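You operate a simulated robot arm through the tools that you are given. There is no shell and no other tool. Be economical: measure what you need, move in short steps, check, and stop when the job is done.

You run a simulated two-armed robot. Do the job below in one go: nothing can be reset, and whatever is moved stays where it is left.

## Task
Drain the soap pan, refill it from the green-handled jug and wet the blue cloth in it.
Fine: wall bench; black lever closed again, jug emptied and put back, cloth on the wire rack. Set down upright: jug with a green handle.

Only the result counts: the job must be done as asked and must still hold three seconds after the hand-in. Knocking over, shifting, dropping, spilling or breaking anything else fails it. Flat cloth is picked up by pressing the open fingertips on it (5 to 10 N) and closing them slowly along it; thin cloth reads only 2 to 8 mm in the jaws.

## Robot
Two 7-joint arms with fingered hands on one trunk, on a base that drives. Base frame: it is fixed to the floor where the robot stands at the start and does not move with it; the origin is under the middle of the robot, x ahead of it, y to its left, z up. Units: mm, degrees, N and s.
The left shoulder is at the start at [70, 172, 1327], the right one opposite. Places, roughly: black lever of the soap pan [900, 0, 1000]; soap pan [900, 200, 900]; wire rack [700, 600, 900]. Payload 5 kg a hand.
Tool frame (each hand has its own): the origin (TCP) lies between the finger pads and is the grasp point; the fingertips stand 43 mm ahead of it; z points along the fingers, y is the line along which they close. The gripper opens to 144 mm. The gripper's body begins 50 mm behind the TCP. The gripper is a hand of 5 fingers: y runs from the thumb to the fingers, the wrist lies at [-21, -124, -221] in the tool frame, and closing takes about 1.5 s.
Orientation is told as [roll, pitch, yaw] about the base's x, y, z axes, in that order, counted from this pose: with the fingers straight down and the wrist toward the robot, the tool's x, y and z point along [0, 1, 0], [1, 0, 0] and [0, 0, -1] of the base frame.

## Interface
- The arms move only by the tool apply_moves. It takes "left_plan", "right_plan" or both (then of equal length, played together; a hand with none holds still); each is a list of rows, each a list of 3 entries, a list of its own where there are three numbers: the shift along the base's x, y, z in mm, then the turn, a rotation vector about the base's x, y, z in degrees, then the finger opening in mm, from 0 to 144. In form: [[[dx, dy, dz], [ax, ay, az], jaw], ...]. A call has 1 to 8 rows; each row is the pose to reach, as a shift and turn from the pose commanded when the call began. Each row takes 0.2 s and may step no farther than 50 mm and 8.6 degrees from the row before; otherwise, or with a gripper value out of range, the whole call is refused. A pose out of reach is approached as far as the arm can. The call stops where the force on the tool passes 90 N (or 10 N more than at its start, if that is more) or the arm is blocked; 0.2 s more then pass. Each finger travels about 45 mm/s and halts on what it meets, pressing with about 27 N; the grip force reading is that of the motor and also rises with nothing between the fingers. The clock runs only during rows and for 0.2 s after the last one: add rows that repeat a pose to give the fingers time. The reply holds the time, the measured pose of the TCP, the force on the tool along the base axes, the opening and the grip force, in the units named above and with some noise, with the torque about the TCP (base axes, N m) and any sound that the robot's microphone picked up.
- Cameras (640 x 400 px; columns grow to the right, rows downward): "scene" is now at [136.2, 18.2, 1556.9]; the picture's right is [0.19, -0.98, 0.00], its down [-0.60, -0.12, -0.79] and it looks along [0.78, 0.15, -0.61] (base axes); focal length 268 px, centre (320, 200). "left" rides on the left gripper at [-86, -108, -168] in its tool frame; the picture's right is [-0.80, -0.28, 0.53], its down [0.54, -0.73, 0.42] and it looks along [0.27, 0.63, 0.73] (tool axes); focal length 275 px, centre (320, 200). "right" rides on the right gripper at [86, -108, -168] in its tool frame; the picture's right is [-0.80, 0.28, -0.53], its down [-0.54, -0.73, 0.42] and it looks along [-0.27, 0.63, 0.73] (tool axes); focal length 275 px, centre (320, 200). There is no depth. A picture from a camera that has moved, and an enlarged one, comes with that camera's place and axes in the base frame and with its lens.
- snapshot(camera): a new picture of that camera. No time passes.
- move_column(by): slides the trunk up (or, below 0, down) by that many mm; the arms and the scene camera ride with it, the base frame stays. It gives what a move gives, with no picture.
- drive_base(legs): drives the robot by 1 to 6 legs, each [ahead, left, turn to the left] in mm, mm and degrees, along the robot's own axes; the way and the turn of a leg run together, so that a leg with both is an arc; at most 1500 mm and 180 degrees a leg. The arms and the cameras ride along, it lands a little off, and it stops where it bumps. It gives what a move gives.
- set_grasp(shape, hand): the hand has 5 fingers and takes this shape, open, in about a second: jaw (thumb against the fingers, like two jaws); tri (thumb and two fingers); tip (a fingertip pinch); poke (one finger out to press); point (the index stretched); flat (the hand flat); cup (the hand cupped); fist (a fist). The gripper value then closes the fingers along that shape, each until it touches; the sizes above hold for jaw. It gives what a move gives, with no picture.
- head_to(pan, tilt): turns the head with the scene camera to pan (to the left, within 86 degrees either way) and tilt (down, from -29 to 69), counted from straight ahead of the robot. It gives what a move gives.
- close_up(camera, box): a new picture of the part [left, top, right, bottom] of that camera's present view, enlarged. No time passes.
- sign_off(): hands the job in; it is judged then, once.

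Go step by step. Nothing tells you exact positions but the pictures and the camera data: compare them with the known pose of the tool, close in by small moves and look again before you grip or let go. The budget is 120 turns and 100 pictures, counting those below and the enlarged ones. Unless the task says otherwise, let go and move clear before handing in, and close with one line.

The tools are called after "Emit:" as a command line: name --argument value ..., lists and objects as JSON in quotes. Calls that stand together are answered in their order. apply_moves: Moves the arms, as the interface text tells. Its arguments: {"type":"object","properties":{"left_plan":{"type":"array"},"right_plan":{"type":"array"}},"required":[]} The other tools are called the same way: move_column (by) slides the trunk up or down; set_grasp (shape, hand) gives the hand a shape; drive_base (legs) drives the base; head_to (pan, tilt) turns the head that bears the scene camera; snapshot (camera) takes a picture; close_up (camera, box) takes an enlarged picture of a part of a camera's view; sign_off () hands the job in.

At the start:

```text
clock: 0.0
left_ee_pos: [529.2, 429.5, 1258.0]
left_ee_rot: [0.1, 0.0, -0.1]
left_ft_force: [0.5, -0.1, 0.0]
left_torque: [0.01, 0.02, 0.0]
left_finger_gap: 143.5
left_finger_force: 0.1
left_shape: jaw
right_ee_pos: [857.6, -126.8, 1262.7]
right_ee_rot: [0.0, 0.0, 0.0]
right_ft_force: [0.6, 0.5, 0.2]
right_torque: [0.03, 0.03, 0.02]
right_finger_gap: 143.7
right_finger_force: 0.0
right_shape: jaw
trunk travel left (down, up): [-425.0, 515.0]
robot x, y, heading: [-0.2, -2.1, 0.2]
head pan, tilt: [11.0, 37.3]
```

scene: 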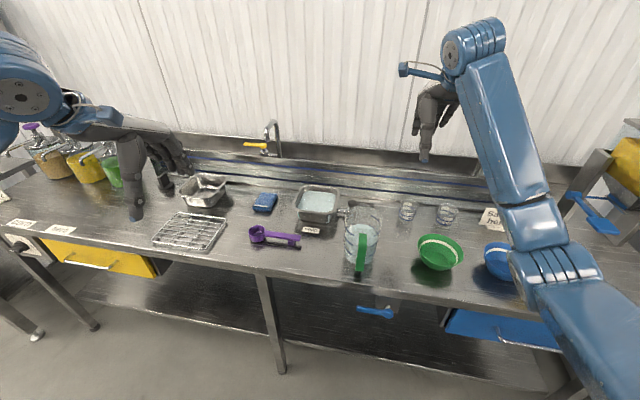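
right: 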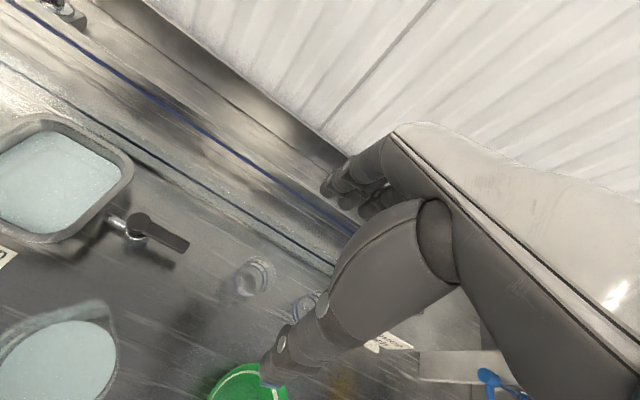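
left: 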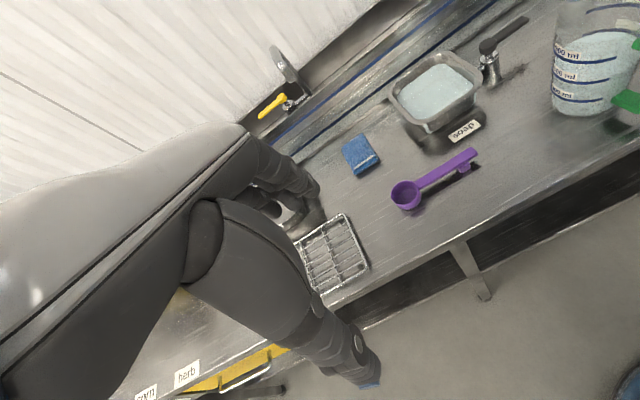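

I see the soap pan (filled, with a black lever on its right side), the jug with a green handle in front right, the blue cloth left of the pan and the wire rack further left. I'll take closer views first.

Emit:
close_up --camera "scene" --box '[240, 160, 400, 290]'

Emit:
close_up --camera "left" --box '[320, 0, 640, 200]'

Emit:
close_up --camera "right" --box '[0, 80, 320, 400]'

```text
3.08 times, centred on (320, 225) of scene
camera zoom: at [136.2, 18.2, 1556.9], right [0.19, -0.98, 0.0], down [-0.6, -0.12, -0.79], along [0.78, 0.15, -0.61], focal length 823 px, centre (320, 123)
```

zoom: 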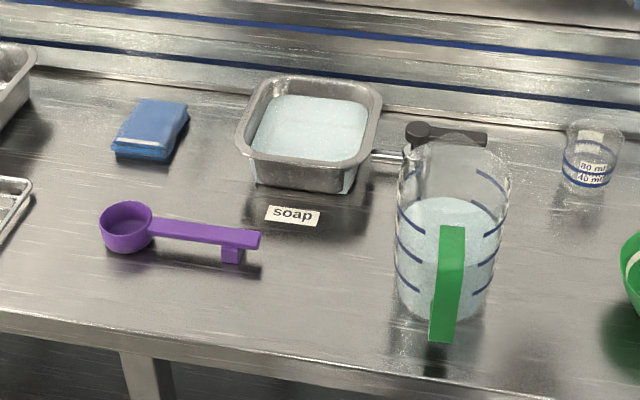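

```text
2.00 times, centred on (480, 100) of left
camera zoom: at [421.4, 342.8, 1425.3], right [-0.28, -0.8, -0.53], down [-0.73, 0.54, -0.42], along [0.63, 0.27, -0.73], focal length 551 px, centre (0, 400)
```

zoom: 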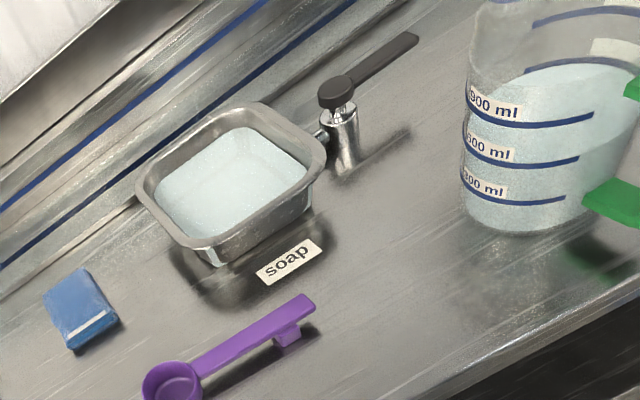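

```text
1.25 times, centred on (160, 240) of right
camera zoom: at [748.8, -40.3, 1428.6], right [0.28, -0.8, 0.53], down [-0.73, -0.54, -0.42], along [0.63, -0.27, -0.73], focal length 344 px, centre (520, 150)
```

zoom: 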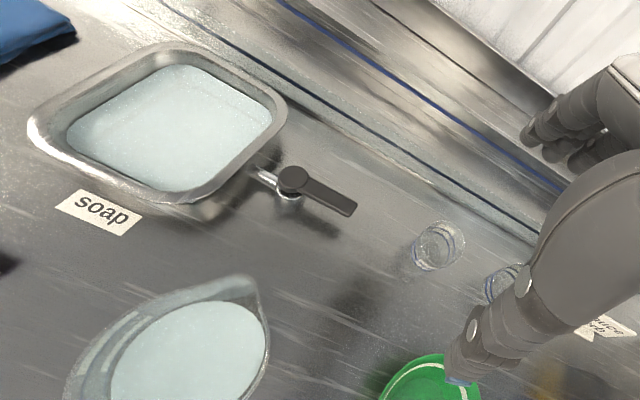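

The lever is pivoted at about (910, 49, 961) and its arm runs along -y to about y=-30. I'll bring the right hand over the lever, part-closed, with fingers straddling it in x, and look again.

Emit:
apply_moves --right_plan '[[[10, 25, -30], [0, 0, 0], 120], [[20, 50, -60], [0, 0, 0], 100], [[30, 75, -100], [0, 0, 0], 80], [[40, 95, -140], [0, 0, 0], 70], [[52, 112, -175], [0, 0, 0], 60], [[52, 112, -200], [0, 0, 0], 60], [[52, 112, -200], [0, 0, 0], 60]]'

Emit:
snapshot --camera "right"

Emit:
snapshot --camera "left"

Emit:
snapshot --camera "scene"

```text
clock: 1.6
left_ee_pos: [528.8, 429.2, 1258.6]
left_ee_rot: [-0.1, 0.0, 0.1]
left_ft_force: [0.8, -0.5, 0.7]
left_torque: [-0.02, 0.0, 0.02]
left_finger_gap: 143.9
left_finger_force: 0.0
left_shape: jaw
right_ee_pos: [910.0, -14.6, 1061.3]
right_ee_rot: [0.1, 0.0, 0.0]
right_ft_force: [-0.4, -0.3, 0.8]
right_torque: [0.04, -0.02, 0.03]
right_finger_gap: 60.5
right_finger_force: 0.1
right_shape: jaw
trunk travel left (down, up): [-425.0, 515.0]
robot x, y, heading: [2.4, 0.1, -0.1]
head pan, tilt: [11.0, 37.3]
```

```text
93 pictures are left
camera right: at [800.6, 72.8, 1229.1], right [0.28, -0.8, 0.53], down [-0.73, -0.54, -0.42], along [0.63, -0.27, -0.73], focal length 275 px, centre (320, 200)
```

right: 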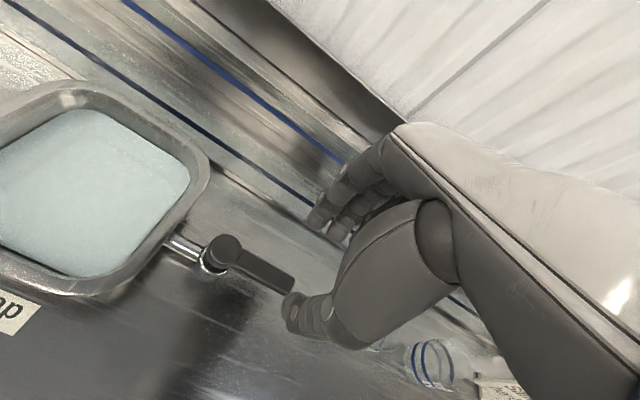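

```text
92 pictures are left
camera left: at [421.1, 342.9, 1425.3], right [-0.28, -0.8, -0.53], down [-0.73, 0.54, -0.42], along [0.63, 0.27, -0.73], focal length 275 px, centre (320, 200)
```

left: 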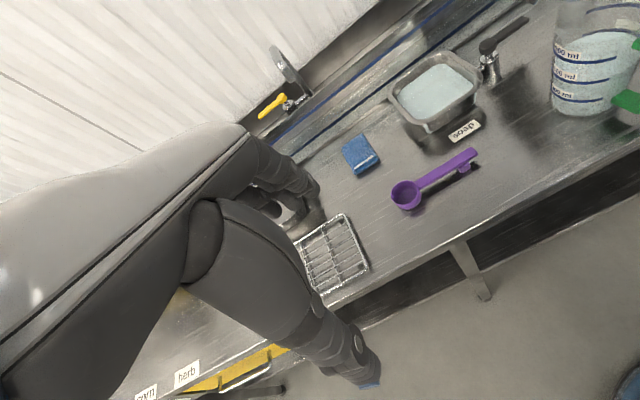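

```text
91 pictures are left
camera scene: at [135.9, 18.3, 1556.9], right [0.19, -0.98, 0.0], down [-0.6, -0.12, -0.79], along [0.78, 0.15, -0.61], focal length 268 px, centre (320, 200)
```

scene: 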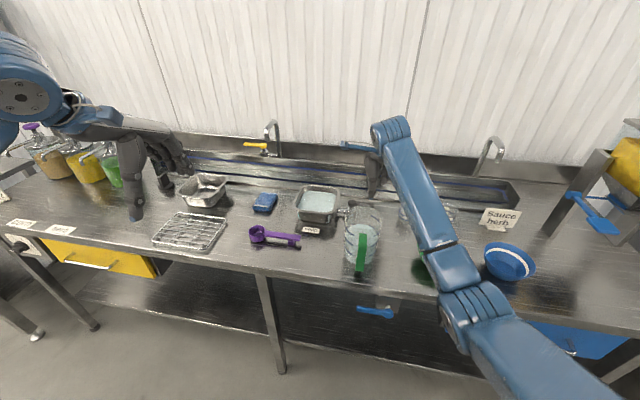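

The hand is lined up over the lever as computed. I lower it to straddle the lever, then push a little to find which way it turns.

Emit:
apply_moves --right_plan '[[[0, -6, -30], [0, 0, 0], 60], [[0, -6, -60], [0, 0, 0], 60], [[0, -6, -90], [0, 0, 0], 60], [[0, -6, -90], [0, 0, 0], 60]]'

Emit:
snapshot --camera "right"

```text
clock: 2.6
left_ee_pos: [529.0, 429.0, 1258.3]
left_ee_rot: [0.0, 0.0, 0.1]
left_ft_force: [0.7, 0.5, -1.1]
left_torque: [0.02, -0.01, 0.01]
left_finger_gap: 143.7
left_finger_force: 0.0
left_shape: jaw
right_ee_pos: [908.9, -18.9, 972.0]
right_ee_rot: [0.0, 0.0, 0.0]
right_ft_force: [-1.0, 0.2, 0.0]
right_torque: [0.04, -0.02, 0.0]
right_finger_gap: 60.2
right_finger_force: 0.1
right_shape: jaw
trunk travel left (down, up): [-425.0, 515.0]
robot x, y, heading: [-0.9, -1.8, -0.0]
head pan, tilt: [11.0, 37.3]
```

```text
90 pictures are left
camera right: at [799.8, 66.5, 1139.0], right [0.28, -0.8, 0.53], down [-0.73, -0.54, -0.42], along [0.63, -0.27, -0.73], focal length 275 px, centre (320, 200)
```

right: 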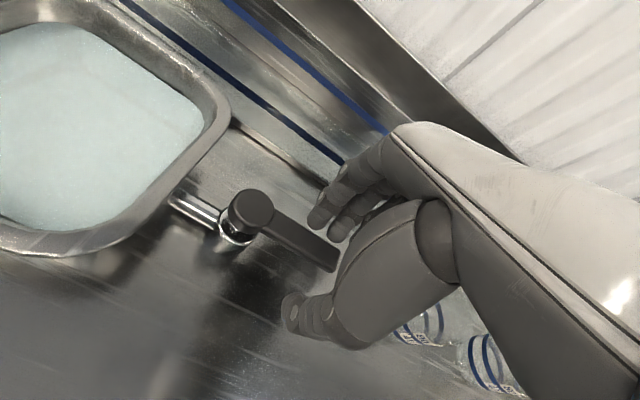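

The lever lies between thumb and fingers. First a small pull toward the robot, to feel for resistance.

Emit:
apply_moves --right_plan '[[[-10, 0, 0], [0, 0, 0], 60], [[-18, 0, 0], [0, 0, 0], 60], [[-24, 0, 0], [0, 0, 0], 60], [[-30, 0, 0], [0, 0, 0], 60], [[-35, 0, 0], [0, 0, 0], 60]]'

Emit:
snapshot --camera "right"

```text
clock: 3.8
left_ee_pos: [530.9, 428.7, 1257.4]
left_ee_rot: [0.0, 0.0, 0.0]
left_ft_force: [-0.3, 0.4, -1.0]
left_torque: [-0.04, -0.01, 0.01]
left_finger_gap: 143.5
left_finger_force: 0.0
left_shape: jaw
right_ee_pos: [874.7, -21.0, 970.0]
right_ee_rot: [0.0, -0.1, 0.0]
right_ft_force: [2.2, -0.1, -0.5]
right_torque: [-0.02, -0.08, -0.02]
right_finger_gap: 61.4
right_finger_force: 0.3
right_shape: jaw
trunk travel left (down, up): [-425.0, 515.0]
robot x, y, heading: [3.6, 2.3, 0.2]
head pan, tilt: [11.0, 37.3]
```

```text
89 pictures are left
camera right: at [766.5, 65.4, 1138.4], right [0.28, -0.8, 0.53], down [-0.73, -0.54, -0.42], along [0.63, -0.27, -0.73], focal length 275 px, centre (320, 200)
```

right: 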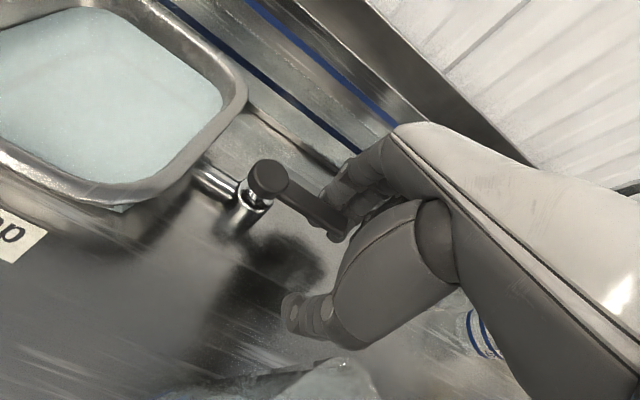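

The lever turned about 10° toward the robot with only 2 N, so that is a working direction. I continue along its arc.

Emit:
apply_moves --right_plan '[[[-7.5, 10, 0], [0, 0, -5], 60], [[-15.4, 16.7, 0], [0, 0, -10], 60], [[-22.4, 24.3, 0], [0, 0, -15], 60], [[-28.2, 32.7, 0], [0, 0, -20], 60], [[-32.8, 41.8, 0], [0, 0, -25], 60], [[-36, 51.6, 0], [0, 0, -30], 60]]'

Emit:
snapshot --camera "right"

Emit:
close_up --camera "left" --box '[320, 0, 640, 200]'

```text
clock: 5.2
left_ee_pos: [533.8, 425.0, 1257.1]
left_ee_rot: [0.1, 0.2, -0.2]
left_ft_force: [0.5, 0.9, -0.5]
left_torque: [-0.05, -0.03, -0.02]
left_finger_gap: 143.4
left_finger_force: 0.0
left_shape: jaw
right_ee_pos: [846.3, 18.0, 964.5]
right_ee_rot: [-0.5, -0.4, -30.6]
right_ft_force: [56.8, -34.3, 8.5]
right_torque: [-0.44, -0.64, -0.23]
right_finger_gap: 85.0
right_finger_force: 0.1
right_shape: jaw
trunk travel left (down, up): [-425.0, 515.0]
robot x, y, heading: [-0.8, 0.6, -0.3]
head pan, tilt: [11.0, 37.3]
```

```text
88 pictures are left
camera right: at [795.9, 149.5, 1131.4], right [-0.16, -0.82, 0.54], down [-0.9, -0.1, -0.42], along [0.41, -0.56, -0.72], focal length 275 px, centre (320, 200)
```

right: 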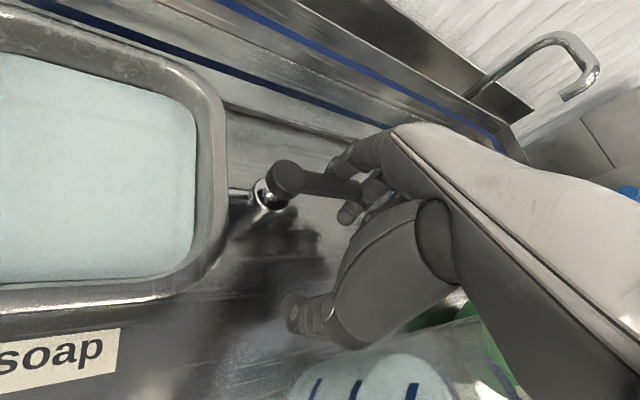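

```text
2.00 times, centred on (480, 100) of left
camera zoom: at [427.3, 339.0, 1424.5], right [-0.29, -0.79, -0.53], down [-0.73, 0.54, -0.42], along [0.62, 0.27, -0.73], focal length 551 px, centre (0, 400)
```

zoom: 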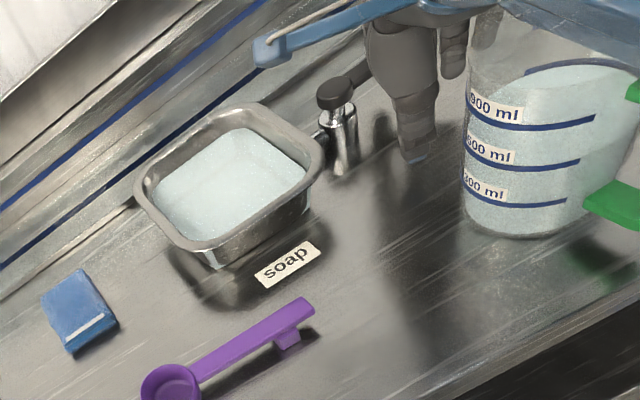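

The force jumped to 66 N and the fingers spread while the lever barely moved: that direction is against a stop. I back out to the start pose and will try the other way.

Emit:
apply_moves --right_plan '[[[10, -12, 0], [0, 0, 6], 60], [[17, -20, 0], [0, 0, 12], 60], [[24, -28, 0], [0, 0, 18], 60], [[32, -37, 0], [0, 0, 24], 60], [[45, -48, 0], [0, 0, 30], 60], [[58, -51, 0], [0, 0, 30], 60], [[71, -51, 0], [0, 0, 30], 60], [[71, -51, 0], [0, 0, 30], 60]]'

Emit:
apply_moves --right_plan '[[[10, 0, 0], [0, 0, 0], 60], [[18, 0, 0], [0, 0, 0], 60], [[24, 0, 0], [0, 0, 0], 60], [[30, 0, 0], [0, 0, 0], 60], [[36, 1, 0], [0, 0, 0], 60]]'

Emit:
snapshot --camera "right"

```text
clock: 7.0
left_ee_pos: [530.0, 429.5, 1257.8]
left_ee_rot: [0.0, 0.1, 0.0]
left_ft_force: [0.2, -0.5, -1.1]
left_torque: [-0.01, -0.04, 0.0]
left_finger_gap: 143.5
left_finger_force: 0.0
left_shape: jaw
right_ee_pos: [907.3, -19.7, 971.7]
right_ee_rot: [0.1, 0.0, 0.1]
right_ft_force: [0.8, -0.3, 0.5]
right_torque: [0.0, -0.03, -0.03]
right_finger_gap: 60.5
right_finger_force: 0.2
right_shape: jaw
trunk travel left (down, up): [-425.0, 515.0]
robot x, y, heading: [-0.2, 1.3, 0.0]
head pan, tilt: [11.0, 37.3]
```

```text
clock: 8.2
left_ee_pos: [528.1, 428.5, 1259.5]
left_ee_rot: [0.0, -0.2, 0.0]
left_ft_force: [0.3, -0.1, 0.7]
left_torque: [0.01, 0.02, 0.03]
left_finger_gap: 143.5
left_finger_force: 0.1
left_shape: jaw
right_ee_pos: [945.1, -19.4, 970.7]
right_ee_rot: [0.0, 0.0, 0.0]
right_ft_force: [-10.2, -1.3, 3.6]
right_torque: [-0.02, -0.36, -0.24]
right_finger_gap: 58.3
right_finger_force: 0.1
right_shape: jaw
trunk travel left (down, up): [-425.0, 515.0]
robot x, y, heading: [-0.6, 0.8, 0.2]
head pan, tilt: [11.0, 37.3]
```

```text
86 pictures are left
camera right: at [835.2, 66.6, 1139.1], right [0.28, -0.8, 0.53], down [-0.73, -0.54, -0.42], along [0.63, -0.27, -0.73], focal length 275 px, centre (320, 200)
```

right: 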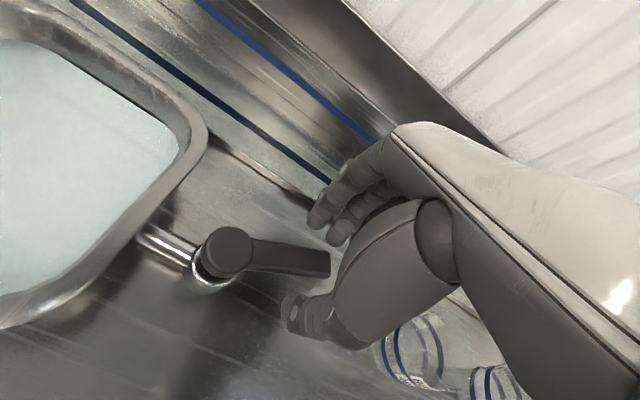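

The lever turned about 20° away from the robot at 10 N. I follow its arc further that way.

Emit:
apply_moves --right_plan '[[[9.9, 11.3, 0], [0, 0, 8], 60], [[17.5, 18.2, 0], [0, 0, 16], 60], [[24.1, 26.2, 0], [0, 0, 24], 60], [[29.5, 35, 0], [0, 0, 32], 60], [[33.5, 44.4, 0], [0, 0, 40], 60]]'

Emit:
snapshot --camera "right"

Emit:
close_up --camera "left" --box '[320, 0, 640, 200]'

```text
clock: 9.2
left_ee_pos: [517.3, 424.5, 1263.8]
left_ee_rot: [0.0, -0.6, -0.3]
left_ft_force: [0.1, 0.3, -0.3]
left_torque: [0.03, 0.01, 0.01]
left_finger_gap: 143.6
left_finger_force: 0.1
left_shape: jaw
right_ee_pos: [960.8, 8.4, 986.7]
right_ee_rot: [-0.1, -0.3, 29.2]
right_ft_force: [-69.8, -15.9, 35.8]
right_torque: [-0.24, -1.92, -1.66]
right_finger_gap: 54.8
right_finger_force: 0.0
right_shape: jaw
trunk travel left (down, up): [-425.0, 515.0]
robot x, y, heading: [0.5, -1.4, -0.5]
head pan, tilt: [11.0, 37.3]
stopped in row 4 (right hand): the force on the tool passed its limit (the readings are from after the stop); the commanded pose is now the measured one
```

```text
85 pictures are left
camera right: at [822.9, 30.5, 1152.3], right [0.63, -0.56, 0.54], down [-0.37, -0.83, -0.43], along [0.68, 0.07, -0.73], focal length 275 px, centre (320, 200)
```

right: 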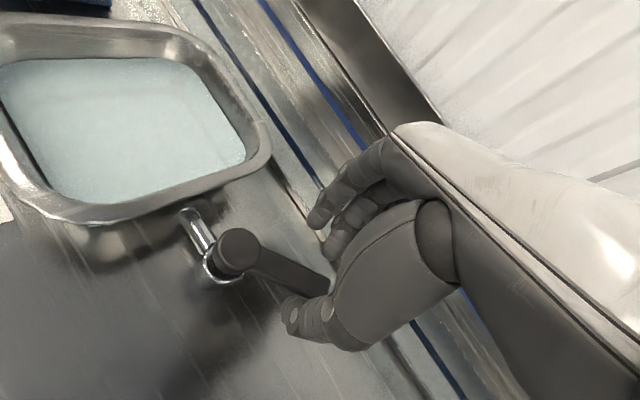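

```text
2.00 times, centred on (480, 100) of left
camera zoom: at [407.3, 338.7, 1429.9], right [-0.28, -0.79, -0.54], down [-0.72, 0.55, -0.43], along [0.64, 0.26, -0.73], focal length 551 px, centre (0, 400)
```

zoom: 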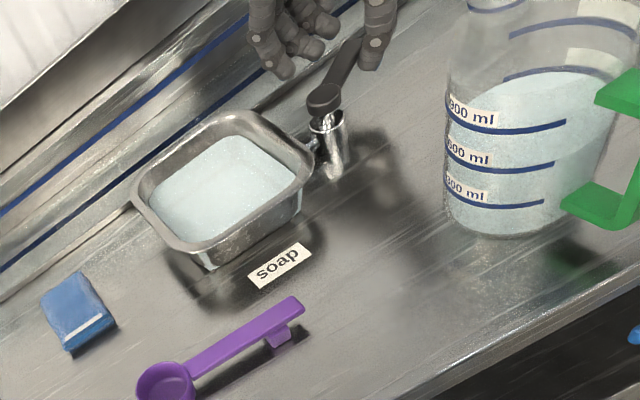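

The soap level has dropped, so the valve is open at least partly. I ease the pressure and let time pass to see the pan empty.

Emit:
apply_moves --right_plan '[[[-4, 0, -4], [0, 0, 0], 60], [[-8, -2, -10], [0, 0, 0], 60], [[-8, -2, -12], [0, 0, 0], 60], [[-8, -2, -12], [0, 0, 0], 60], [[-8, -2, -12], [0, 0, 0], 60], [[-8, -2, -12], [0, 0, 0], 60], [[-8, -2, -12], [0, 0, 0], 60], [[-8, -2, -12], [0, 0, 0], 60]]'

Emit:
close_up --camera "left" --box '[320, 0, 640, 200]'

Emit:
snapshot --camera "right"

```text
clock: 11.0
left_ee_pos: [513.1, 426.8, 1264.4]
left_ee_rot: [0.0, -0.7, -0.2]
left_ft_force: [-1.4, 0.0, 0.1]
left_torque: [0.03, 0.0, 0.0]
left_finger_gap: 143.8
left_finger_force: 0.1
left_shape: jaw
right_ee_pos: [953.9, 8.7, 977.7]
right_ee_rot: [-0.4, -0.9, 29.3]
right_ft_force: [-66.6, -5.7, 60.2]
right_torque: [-0.59, -4.51, -0.81]
right_finger_gap: 55.8
right_finger_force: 0.1
right_shape: jaw
trunk travel left (down, up): [-425.0, 515.0]
robot x, y, heading: [1.0, -0.6, -0.1]
head pan, tilt: [11.0, 37.3]
```

```text
2.00 times, centred on (480, 100) of left
camera zoom: at [403.7, 340.8, 1431.0], right [-0.28, -0.8, -0.54], down [-0.72, 0.54, -0.43], along [0.64, 0.27, -0.72], focal length 551 px, centre (0, 400)
```

zoom: 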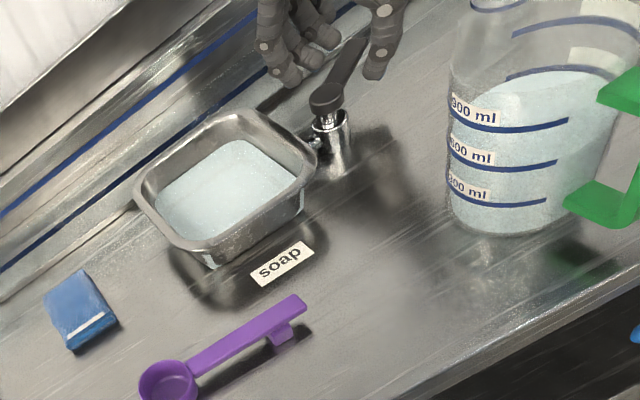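

```text
82 pictures are left
camera right: at [813.5, 31.3, 1143.1], right [0.63, -0.56, 0.54], down [-0.36, -0.83, -0.43], along [0.69, 0.07, -0.72], focal length 275 px, centre (320, 200)
```

right: 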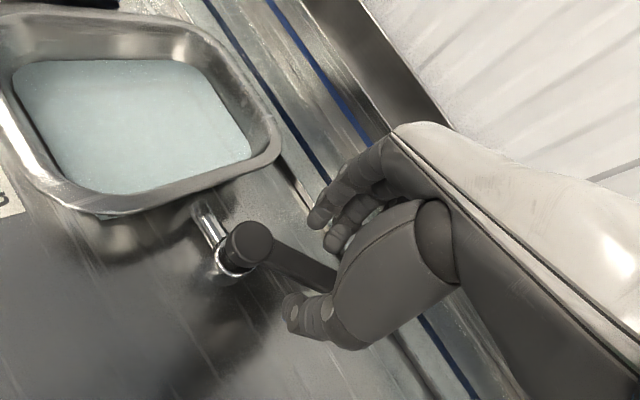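

The hand is still pressed against something behind the lever (likely the raised back ledge under the fingers). I lift straight up to clear and look at the lever and pan.

Emit:
apply_moves --right_plan '[[[-6, -2, 5], [0, 0, 0], 60], [[-6, -2, 35], [0, 0, 0], 60], [[-6, -2, 65], [0, 0, 0], 60], [[-6, -2, 95], [0, 0, 0], 60], [[-20, -30, 120], [0, 0, -8], 60], [[-30, -60, 120], [0, 0, -16], 60], [[-40, -80, 120], [0, 0, -24], 60], [[-50, -90, 120], [0, 0, -30], 60]]'

Emit:
snapshot --camera "right"

Emit:
close_up --camera "left" --box '[320, 0, 640, 200]'

```text
clock: 12.8
left_ee_pos: [529.5, 427.4, 1257.8]
left_ee_rot: [0.0, 0.1, -0.2]
left_ft_force: [-0.3, -0.2, -0.2]
left_torque: [-0.01, -0.04, 0.01]
left_finger_gap: 143.8
left_finger_force: 0.0
left_shape: jaw
right_ee_pos: [913.1, -82.3, 1079.9]
right_ee_rot: [0.0, 0.2, -0.9]
right_ft_force: [0.1, 1.0, -0.2]
right_torque: [-0.02, -0.03, 0.01]
right_finger_gap: 60.1
right_finger_force: 0.0
right_shape: jaw
trunk travel left (down, up): [-425.0, 515.0]
robot x, y, heading: [-4.1, 0.2, 0.3]
head pan, tilt: [11.0, 37.3]
```

```text
81 pictures are left
camera right: at [805.9, 5.4, 1248.1], right [0.27, -0.8, 0.53], down [-0.74, -0.53, -0.42], along [0.62, -0.28, -0.73], focal length 275 px, centre (320, 200)
```

right: 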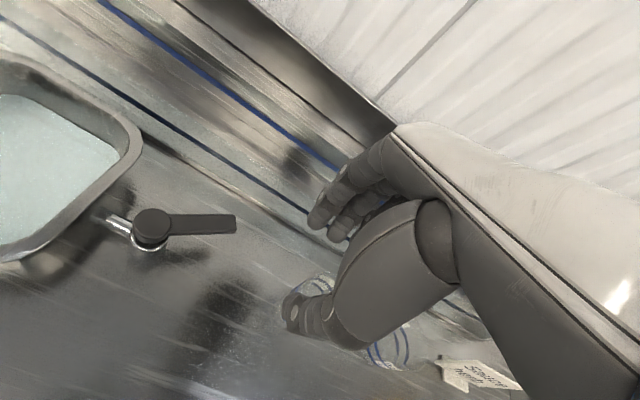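

```text
2.00 times, centred on (480, 100) of left
camera zoom: at [420.2, 341.6, 1425.5], right [-0.29, -0.8, -0.53], down [-0.72, 0.54, -0.42], along [0.63, 0.27, -0.73], focal length 551 px, centre (0, 400)
```

zoom: 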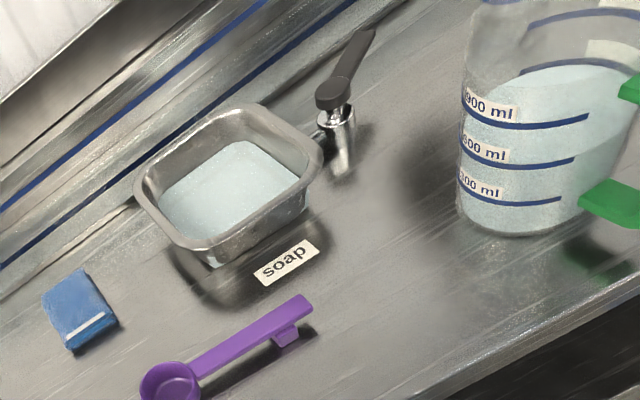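

The lever stands at about 37° and the pan is draining. While it drains I start turning the left hand toward a horizontal pose for the jug handle.

Emit:
apply_moves --left_plan '[[[-5, -30, -5], [4.9, -4.9, -4.9], 140], [[-10, -60, -10], [9.8, -9.8, -9.8], 130], [[-15, -90, -15], [14.7, -14.7, -14.7], 120], [[-20, -120, -20], [19.6, -19.6, -19.6], 110], [[-25, -150, -25], [24.5, -24.5, -24.5], 100], [[-30, -180, -30], [29.4, -29.4, -29.4], 90], [[-35, -210, -35], [34.3, -34.3, -34.3], 80], [[-40, -240, -40], [39.2, -39.2, -39.2], 70]]'

Emit:
snapshot --camera "scene"

Emit:
snapshot --camera "left"

```text
clock: 14.6
left_ee_pos: [646.0, 168.1, 1237.0]
left_ee_rot: [52.1, -18.8, -51.9]
left_ft_force: [1.7, 0.8, -0.9]
left_torque: [0.02, 0.04, 0.08]
left_finger_gap: 70.0
left_finger_force: 0.0
left_shape: jaw
left hand out of reach, approached as far as the arm can: row 2, 3, 4, 5, 6, 7, 8
right_ee_pos: [914.0, -82.7, 1079.7]
right_ee_rot: [0.0, 0.3, -0.8]
right_ft_force: [0.7, -0.3, -0.2]
right_torque: [0.04, 0.03, -0.01]
right_finger_gap: 60.1
right_finger_force: 0.0
right_shape: jaw
trunk travel left (down, up): [-425.0, 515.0]
robot x, y, heading: [0.9, 1.6, 0.2]
head pan, tilt: [11.0, 37.3]
```

```text
79 pictures are left
camera scene: at [136.5, 14.7, 1556.8], right [0.19, -0.98, 0.0], down [-0.6, -0.11, -0.79], along [0.78, 0.15, -0.61], focal length 268 px, centre (320, 200)
```

scene: 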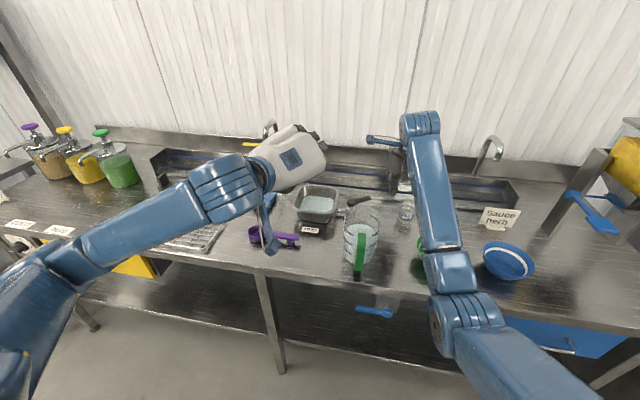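

```text
78 pictures are left
camera left: at [429.3, 143.4, 1235.2], right [-0.03, -0.07, -1.0], down [0.07, 0.99, -0.08], along [1.0, -0.07, -0.03], focal length 275 px, centre (320, 200)
```

left: 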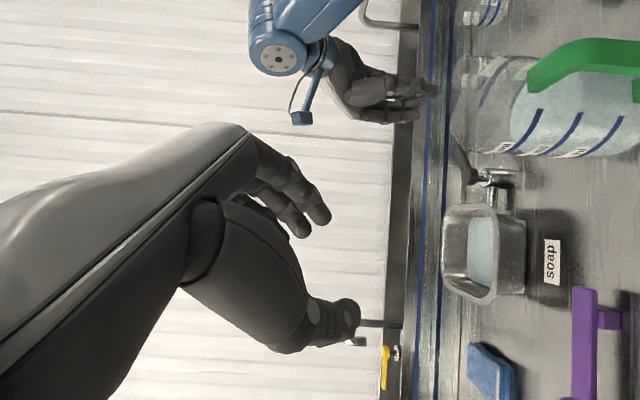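

The pan is much emptier. Pointing the hand horizontally this close to the body is out of reach, so I'll need to stand further back for the jug. First check the pan and jug closely.

Emit:
close_up --camera "scene" --box '[280, 160, 400, 285]'

Emit:
close_up --camera "left" --box '[420, 0, 640, 320]'

```text
3.20 times, centred on (340, 222) of scene
camera zoom: at [136.5, 14.7, 1556.8], right [0.19, -0.98, 0.0], down [-0.6, -0.11, -0.79], along [0.78, 0.15, -0.61], focal length 856 px, centre (256, 128)
```

zoom: 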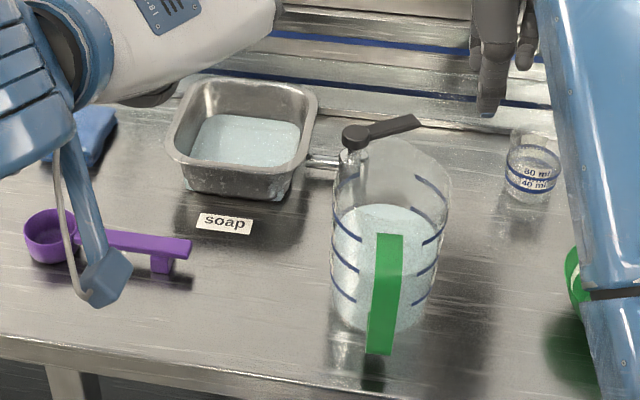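

```text
1.25 times, centred on (530, 160) of left
camera zoom: at [429.3, 143.4, 1235.2], right [-0.03, -0.07, -1.0], down [0.07, 0.99, -0.08], along [1.0, -0.07, -0.03], focal length 344 px, centre (58, 250)
```

zoom: 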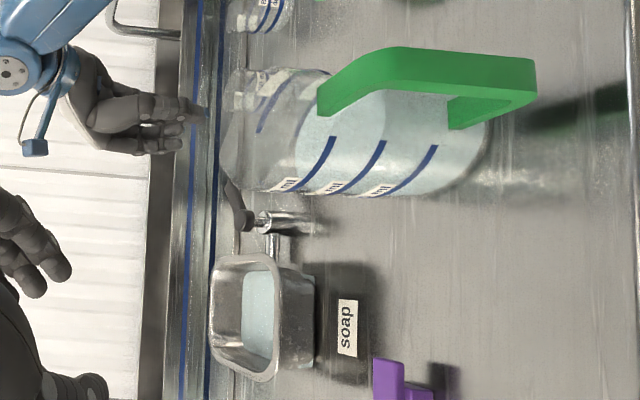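

The jug's handle strap sits at about x 630–640, z 940–1025 with a ~30 mm gap to the jug wall (wall x≈672, axis ≈ (725, 0)). Best grip is around the body from the left side, thumb through the handle gap. I turn the left hand back to neutral first while the pan drains.

Emit:
apply_moves --left_plan '[[[5, 30, 5], [-4.9, 4.9, 4.9], 140], [[10, 60, 10], [-9.8, 9.8, 9.8], 140], [[15, 90, 15], [-14.7, 14.7, 14.7], 140], [[20, 120, 20], [-19.6, 19.6, 19.6], 140], [[25, 150, 25], [-24.5, 24.5, 24.5], 140], [[30, 180, 30], [-29.4, 29.4, 29.4], 140], [[35, 210, 35], [-34.3, 34.3, 34.3], 140], [[40, 240, 40], [-39.2, 39.2, 39.2], 140]]'

Emit:
close_up --camera "scene" --box '[280, 160, 400, 285]'

```text
clock: 16.4
left_ee_pos: [680.1, 407.6, 1283.1]
left_ee_rot: [0.0, 0.1, -0.1]
left_ft_force: [-0.7, 1.0, 0.4]
left_torque: [-0.03, 0.04, -0.01]
left_finger_gap: 139.4
left_finger_force: 0.0
left_shape: jaw
right_ee_pos: [913.7, -81.7, 1079.3]
right_ee_rot: [0.0, 0.2, -0.7]
right_ft_force: [0.2, 0.4, 0.5]
right_torque: [-0.03, -0.01, 0.0]
right_finger_gap: 60.0
right_finger_force: 0.1
right_shape: jaw
trunk travel left (down, up): [-425.0, 515.0]
robot x, y, heading: [-0.6, -1.6, -0.0]
head pan, tilt: [11.0, 37.3]
```

```text
3.20 times, centred on (340, 222) of scene
camera zoom: at [135.4, 18.8, 1556.8], right [0.19, -0.98, 0.0], down [-0.6, -0.12, -0.79], along [0.78, 0.15, -0.61], focal length 856 px, centre (256, 128)
```

zoom: 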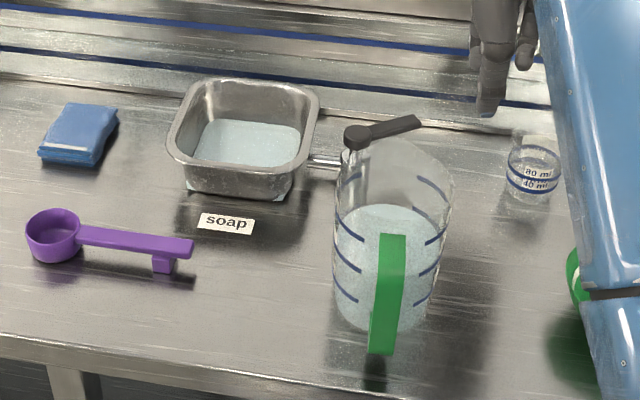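

Draining continues slowly. Meanwhile I roll the left hand to point right (-y), at a safe height left of the jug.

Emit:
apply_moves --left_plan '[[[5, 0, -10], [-8.5, 0, 0], 140], [[10, 0, -20], [-17, 0, 0], 140], [[15, 0, -30], [-25.5, 0, 0], 140], [[20, 0, -40], [-34, 0, 0], 140], [[25, 0, -50], [-42.5, 0, 0], 140], [[30, 0, -60], [-51, 0, 0], 140], [[35, 0, -70], [-59.5, 0, 0], 140], [[40, 0, -80], [-68, 0, 0], 140]]'

Emit:
apply_moves --left_plan '[[[0, -10, -15], [-7.5, 0, 0], 142], [[0, -20, -30], [-15, 0, 0], 142], [[0, -30, -50], [-22, 0, 0], 142], [[0, -40, -65], [-22, 0, 0], 142], [[0, -50, -80], [-22, 0, 0], 142], [[0, -50, -80], [-22, 0, 0], 142]]'

Emit:
snapshot --camera "left"

Emit:
snapshot --camera "scene"

```text
clock: 18.2
left_ee_pos: [720.9, 406.6, 1203.3]
left_ee_rot: [-68.2, -0.1, 0.0]
left_ft_force: [0.3, -0.6, 0.3]
left_torque: [0.02, 0.0, -0.03]
left_finger_gap: 139.6
left_finger_force: 0.0
left_shape: jaw
right_ee_pos: [913.7, -82.2, 1079.2]
right_ee_rot: [0.0, 0.2, -0.8]
right_ft_force: [0.2, 0.7, -0.7]
right_torque: [-0.01, -0.01, 0.01]
right_finger_gap: 60.1
right_finger_force: 0.1
right_shape: jaw
trunk travel left (down, up): [-425.0, 515.0]
robot x, y, heading: [2.6, 0.0, -0.3]
head pan, tilt: [11.0, 37.3]
```

```text
clock: 19.6
left_ee_pos: [718.6, 355.5, 1122.1]
left_ee_rot: [-90.0, -0.1, 0.0]
left_ft_force: [-0.7, -0.2, -0.2]
left_torque: [-0.02, 0.01, 0.0]
left_finger_gap: 141.5
left_finger_force: 0.0
left_shape: jaw
right_ee_pos: [913.0, -82.1, 1079.2]
right_ee_rot: [0.0, 0.2, -0.8]
right_ft_force: [-0.1, -0.2, 0.5]
right_torque: [0.01, -0.01, 0.01]
right_finger_gap: 60.1
right_finger_force: 0.1
right_shape: jaw
trunk travel left (down, up): [-425.0, 515.0]
robot x, y, heading: [-0.8, -0.4, -0.4]
head pan, tilt: [11.0, 37.3]
```

```text
74 pictures are left
camera left: at [610.6, 522.5, 1207.8], right [-0.29, -0.53, 0.8], down [-0.72, -0.42, -0.54], along [0.63, -0.73, -0.27], focal length 275 px, centre (320, 200)
```

left: 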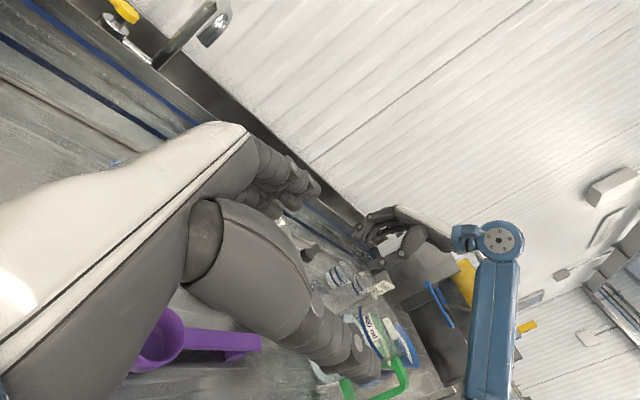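

```text
73 pictures are left
camera scene: at [135.0, 17.6, 1556.9], right [0.19, -0.98, 0.0], down [-0.6, -0.11, -0.79], along [0.78, 0.15, -0.61], focal length 268 px, centre (320, 200)
```

scene: 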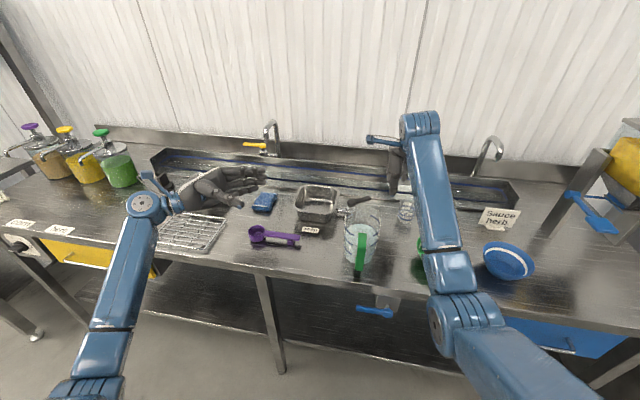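

The left hand reached the sideways pose. I check how empty the pan is, and the handle gap seen from the left.

Emit:
close_up --camera "scene" --box '[285, 170, 365, 240]'

Emit:
close_up --camera "left" --box '[260, 230, 440, 400]'

```text
5.71 times, centred on (325, 205) of scene
camera zoom: at [135.0, 17.6, 1556.9], right [0.19, -0.98, 0.0], down [-0.6, -0.11, -0.79], along [0.78, 0.15, -0.61], focal length 1529 px, centre (291, 171)
```

zoom: 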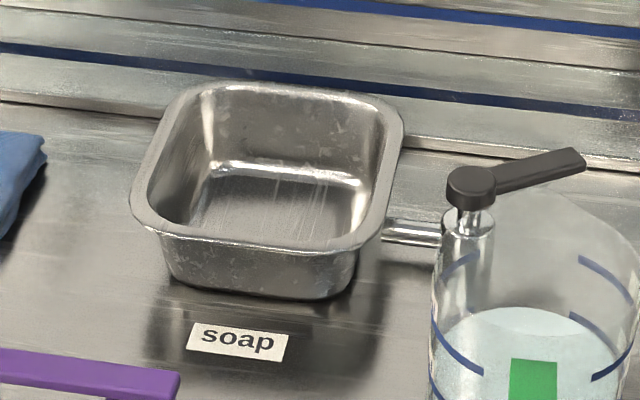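

```text
2.35 times, centred on (350, 315) of left
camera zoom: at [610.6, 522.5, 1207.8], right [-0.29, -0.53, 0.8], down [-0.72, -0.42, -0.54], along [0.63, -0.73, -0.27], focal length 648 px, centre (249, -71)
```

zoom: 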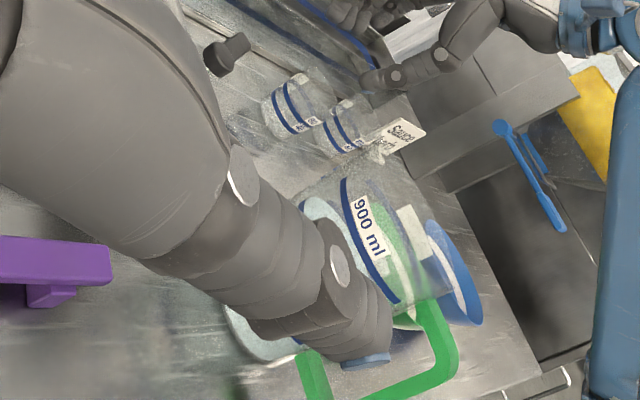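

The pan is empty. Now I close the lever again with the right hand: straddle it at its present 37° and pull it back to its stop.

Emit:
apply_moves --right_plan '[[[6, 18, 0], [0, 0, 7.5], 60], [[12, 36, 0], [0, 0, 15], 60], [[18, 54, 0], [0, 0, 22.5], 60], [[22, 68, 0], [0, 0, 30], 60], [[22, 68, -40], [0, 0, 30], 60], [[22, 68, -75], [0, 0, 30], 60], [[22, 68, -107], [0, 0, 30], 60], [[22, 68, -107], [0, 0, 30], 60]]'

Emit:
snapshot --camera "right"

```text
clock: 21.4
left_ee_pos: [717.1, 356.4, 1122.3]
left_ee_rot: [-90.0, -0.1, 0.0]
left_ft_force: [-0.6, -0.6, -0.1]
left_torque: [0.0, 0.0, 0.03]
left_finger_gap: 141.8
left_finger_force: 0.0
left_shape: jaw
right_ee_pos: [938.9, -18.9, 975.3]
right_ee_rot: [0.0, 0.2, 29.1]
right_ft_force: [-0.4, 0.4, 0.1]
right_torque: [-0.02, -0.01, 0.0]
right_finger_gap: 60.1
right_finger_force: 0.0
right_shape: jaw
trunk travel left (down, up): [-425.0, 515.0]
robot x, y, heading: [-2.5, -2.8, -0.3]
head pan, tilt: [11.0, 37.3]
```

```text
70 pictures are left
camera right: at [801.1, 4.5, 1142.0], right [0.64, -0.56, 0.53], down [-0.37, -0.83, -0.42], along [0.68, 0.07, -0.73], focal length 275 px, centre (320, 200)
```

right: 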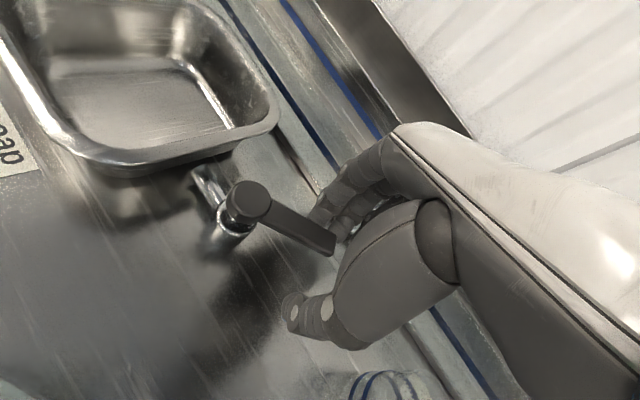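

The lever is between the fingers, right against them. I swing it back along the arc to its closed stop.

Emit:
apply_moves --right_plan '[[[-12, -4, 0], [0, 0, -6], 60], [[-26, -7, 0], [0, 0, -12], 60], [[-40, -7.5, 0], [0, 0, -18], 60], [[-52.7, -5.3, 0], [0, 0, -24], 60], [[-62, -3, 0], [0, 0, -29], 60], [[-67, -3, 0], [0, 0, -29], 60], [[-67, -3, 0], [0, 0, -29], 60]]'

Emit:
snapshot --camera "right"

```text
clock: 23.0
left_ee_pos: [719.5, 356.2, 1122.3]
left_ee_rot: [-90.0, 0.1, -0.1]
left_ft_force: [0.9, -0.2, -0.3]
left_torque: [-0.02, 0.01, -0.01]
left_finger_gap: 141.5
left_finger_force: 0.0
left_shape: jaw
right_ee_pos: [871.3, -16.2, 972.8]
right_ee_rot: [0.0, 0.2, 0.1]
right_ft_force: [12.0, -3.2, -1.4]
right_torque: [-0.06, -0.07, -0.21]
right_finger_gap: 65.4
right_finger_force: 0.0
right_shape: jaw
trunk travel left (down, up): [-425.0, 515.0]
robot x, y, heading: [-1.9, 0.4, 0.2]
head pan, tilt: [11.0, 37.3]
```

```text
69 pictures are left
camera right: at [761.6, 68.9, 1140.6], right [0.29, -0.8, 0.53], down [-0.73, -0.54, -0.42], along [0.62, -0.27, -0.73], focal length 275 px, centre (320, 200)
```

right: 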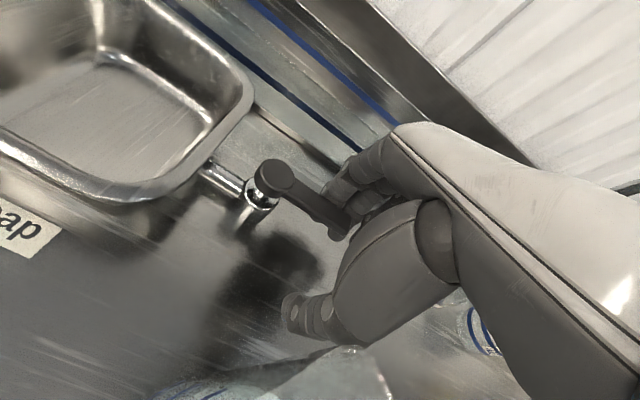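

12 N and the lever looks back in line with the pipe. One slightly firmer push confirms the stop, then I lift clear.

Emit:
apply_moves --right_plan '[[[-6, 0, 0], [0, 0, 0], 60], [[-10, 0, 0], [0, 0, 0], 60]]'

Emit:
apply_moves --right_plan '[[[20, 0, 0], [0, 0, 0], 60], [[35, -2, 0], [0, 0, 0], 60], [[35, -4, 40], [0, 0, 0], 60], [[35, -4, 85], [0, 0, 0], 60], [[35, -4, 130], [0, 0, 0], 60], [[20, -45, 150], [0, 0, 0], 60], [[0, -90, 160], [0, 0, 0], 60], [[-20, -135, 170], [0, 0, 0], 60]]'

Emit:
snapshot --camera "right"

Emit:
close_up --camera "scene" --box '[280, 160, 440, 290]'

```text
clock: 23.6
left_ee_pos: [722.4, 355.7, 1119.3]
left_ee_rot: [-90.0, 0.0, 0.0]
left_ft_force: [-0.9, 0.3, 0.0]
left_torque: [0.03, 0.0, -0.03]
left_finger_gap: 141.5
left_finger_force: 0.1
left_shape: jaw
right_ee_pos: [862.4, -16.0, 972.9]
right_ee_rot: [0.1, 0.2, 0.1]
right_ft_force: [27.1, -3.2, -0.5]
right_torque: [0.02, -0.35, -0.21]
right_finger_gap: 72.2
right_finger_force: 0.0
right_shape: jaw
trunk travel left (down, up): [-425.0, 515.0]
robot x, y, heading: [-1.6, -2.0, -0.1]
head pan, tilt: [11.0, 37.3]
```

```text
refused: row 7 steps farther than a row can; nothing moved
```

```text
68 pictures are left
camera right: at [753.7, 68.7, 1139.8], right [0.29, -0.8, 0.53], down [-0.73, -0.54, -0.42], along [0.62, -0.27, -0.73], focal length 275 px, centre (320, 200)
```

right: 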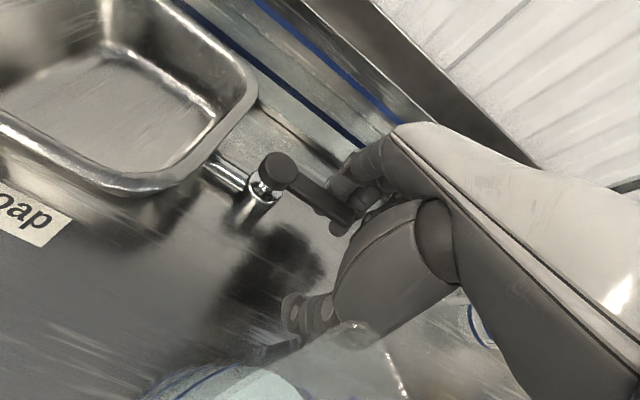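

```text
3.08 times, centred on (360, 225) of scene
camera zoom: at [139.0, 17.1, 1556.5], right [0.19, -0.98, 0.0], down [-0.6, -0.11, -0.79], along [0.78, 0.15, -0.61], focal length 823 px, centre (197, 123)
```

zoom: 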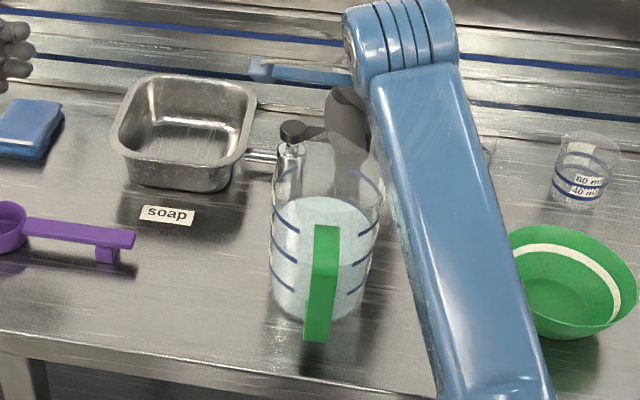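

Firm stop reached; the lever is closed. I free the right hand and park it high to the right.

Emit:
apply_moves --right_plan '[[[20, 0, 0], [0, 0, 0], 60], [[40, -2, 0], [0, 0, 0], 60], [[40, -4, 40], [0, 0, 0], 60], [[40, -4, 85], [0, 0, 0], 60], [[40, -4, 130], [0, 0, 0], 60], [[30, -30, 165], [0, 0, 0], 60], [[20, -60, 200], [0, 0, 0], 60], [[10, -90, 235], [0, 0, 0], 60]]'

Emit:
apply_moves --right_plan '[[[-10, -30, 30], [0, 0, 0], 60], [[-20, -60, 60], [0, 0, 0], 60], [[-30, -95, 80], [0, 0, 0], 60], [[-40, -130, 80], [0, 0, 0], 60], [[-50, -165, 80], [0, 0, 0], 60], [[-50, -165, 80], [0, 0, 0], 60]]'

Emit:
close_up --camera "scene" --box '[280, 160, 440, 290]'

```text
clock: 25.4
left_ee_pos: [718.4, 354.9, 1123.1]
left_ee_rot: [-90.0, -0.1, 0.0]
left_ft_force: [-0.1, -0.6, 0.5]
left_torque: [0.0, 0.02, 0.04]
left_finger_gap: 141.6
left_finger_force: 0.2
left_shape: jaw
right_ee_pos: [871.6, -106.8, 1209.7]
right_ee_rot: [0.1, 0.2, 0.3]
right_ft_force: [0.5, -0.5, 0.0]
right_torque: [-0.01, 0.02, 0.0]
right_finger_gap: 59.9
right_finger_force: 0.0
right_shape: jaw
trunk travel left (down, up): [-425.0, 515.0]
robot x, y, heading: [-5.1, 0.8, 0.1]
head pan, tilt: [11.0, 37.3]
```

```text
clock: 26.8
left_ee_pos: [718.3, 357.0, 1121.6]
left_ee_rot: [-90.1, -0.1, 0.0]
left_ft_force: [-0.4, 0.6, -0.3]
left_torque: [0.0, 0.01, -0.01]
left_finger_gap: 141.5
left_finger_force: 0.1
left_shape: jaw
right_ee_pos: [819.1, -268.4, 1287.9]
right_ee_rot: [0.1, 0.1, 0.3]
right_ft_force: [0.4, 0.3, 0.0]
right_torque: [-0.06, 0.02, 0.01]
right_finger_gap: 60.0
right_finger_force: 0.0
right_shape: jaw
trunk travel left (down, up): [-425.0, 515.0]
robot x, y, heading: [-2.9, -2.3, -0.0]
head pan, tilt: [11.0, 37.3]
```

```text
3.08 times, centred on (360, 225) of scene
camera zoom: at [135.1, 19.5, 1556.8], right [0.19, -0.98, 0.0], down [-0.6, -0.12, -0.79], along [0.78, 0.15, -0.61], focal length 823 px, centre (197, 123)
```

zoom: 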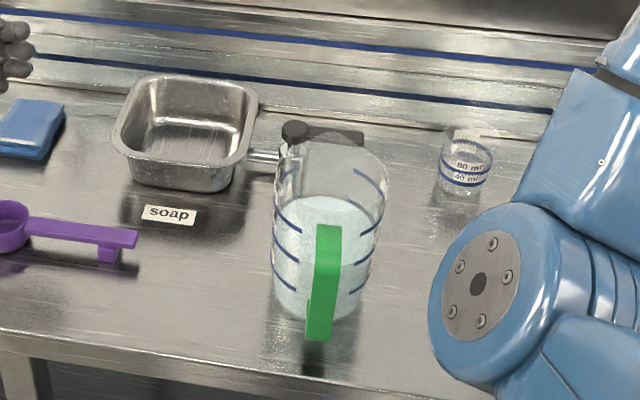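

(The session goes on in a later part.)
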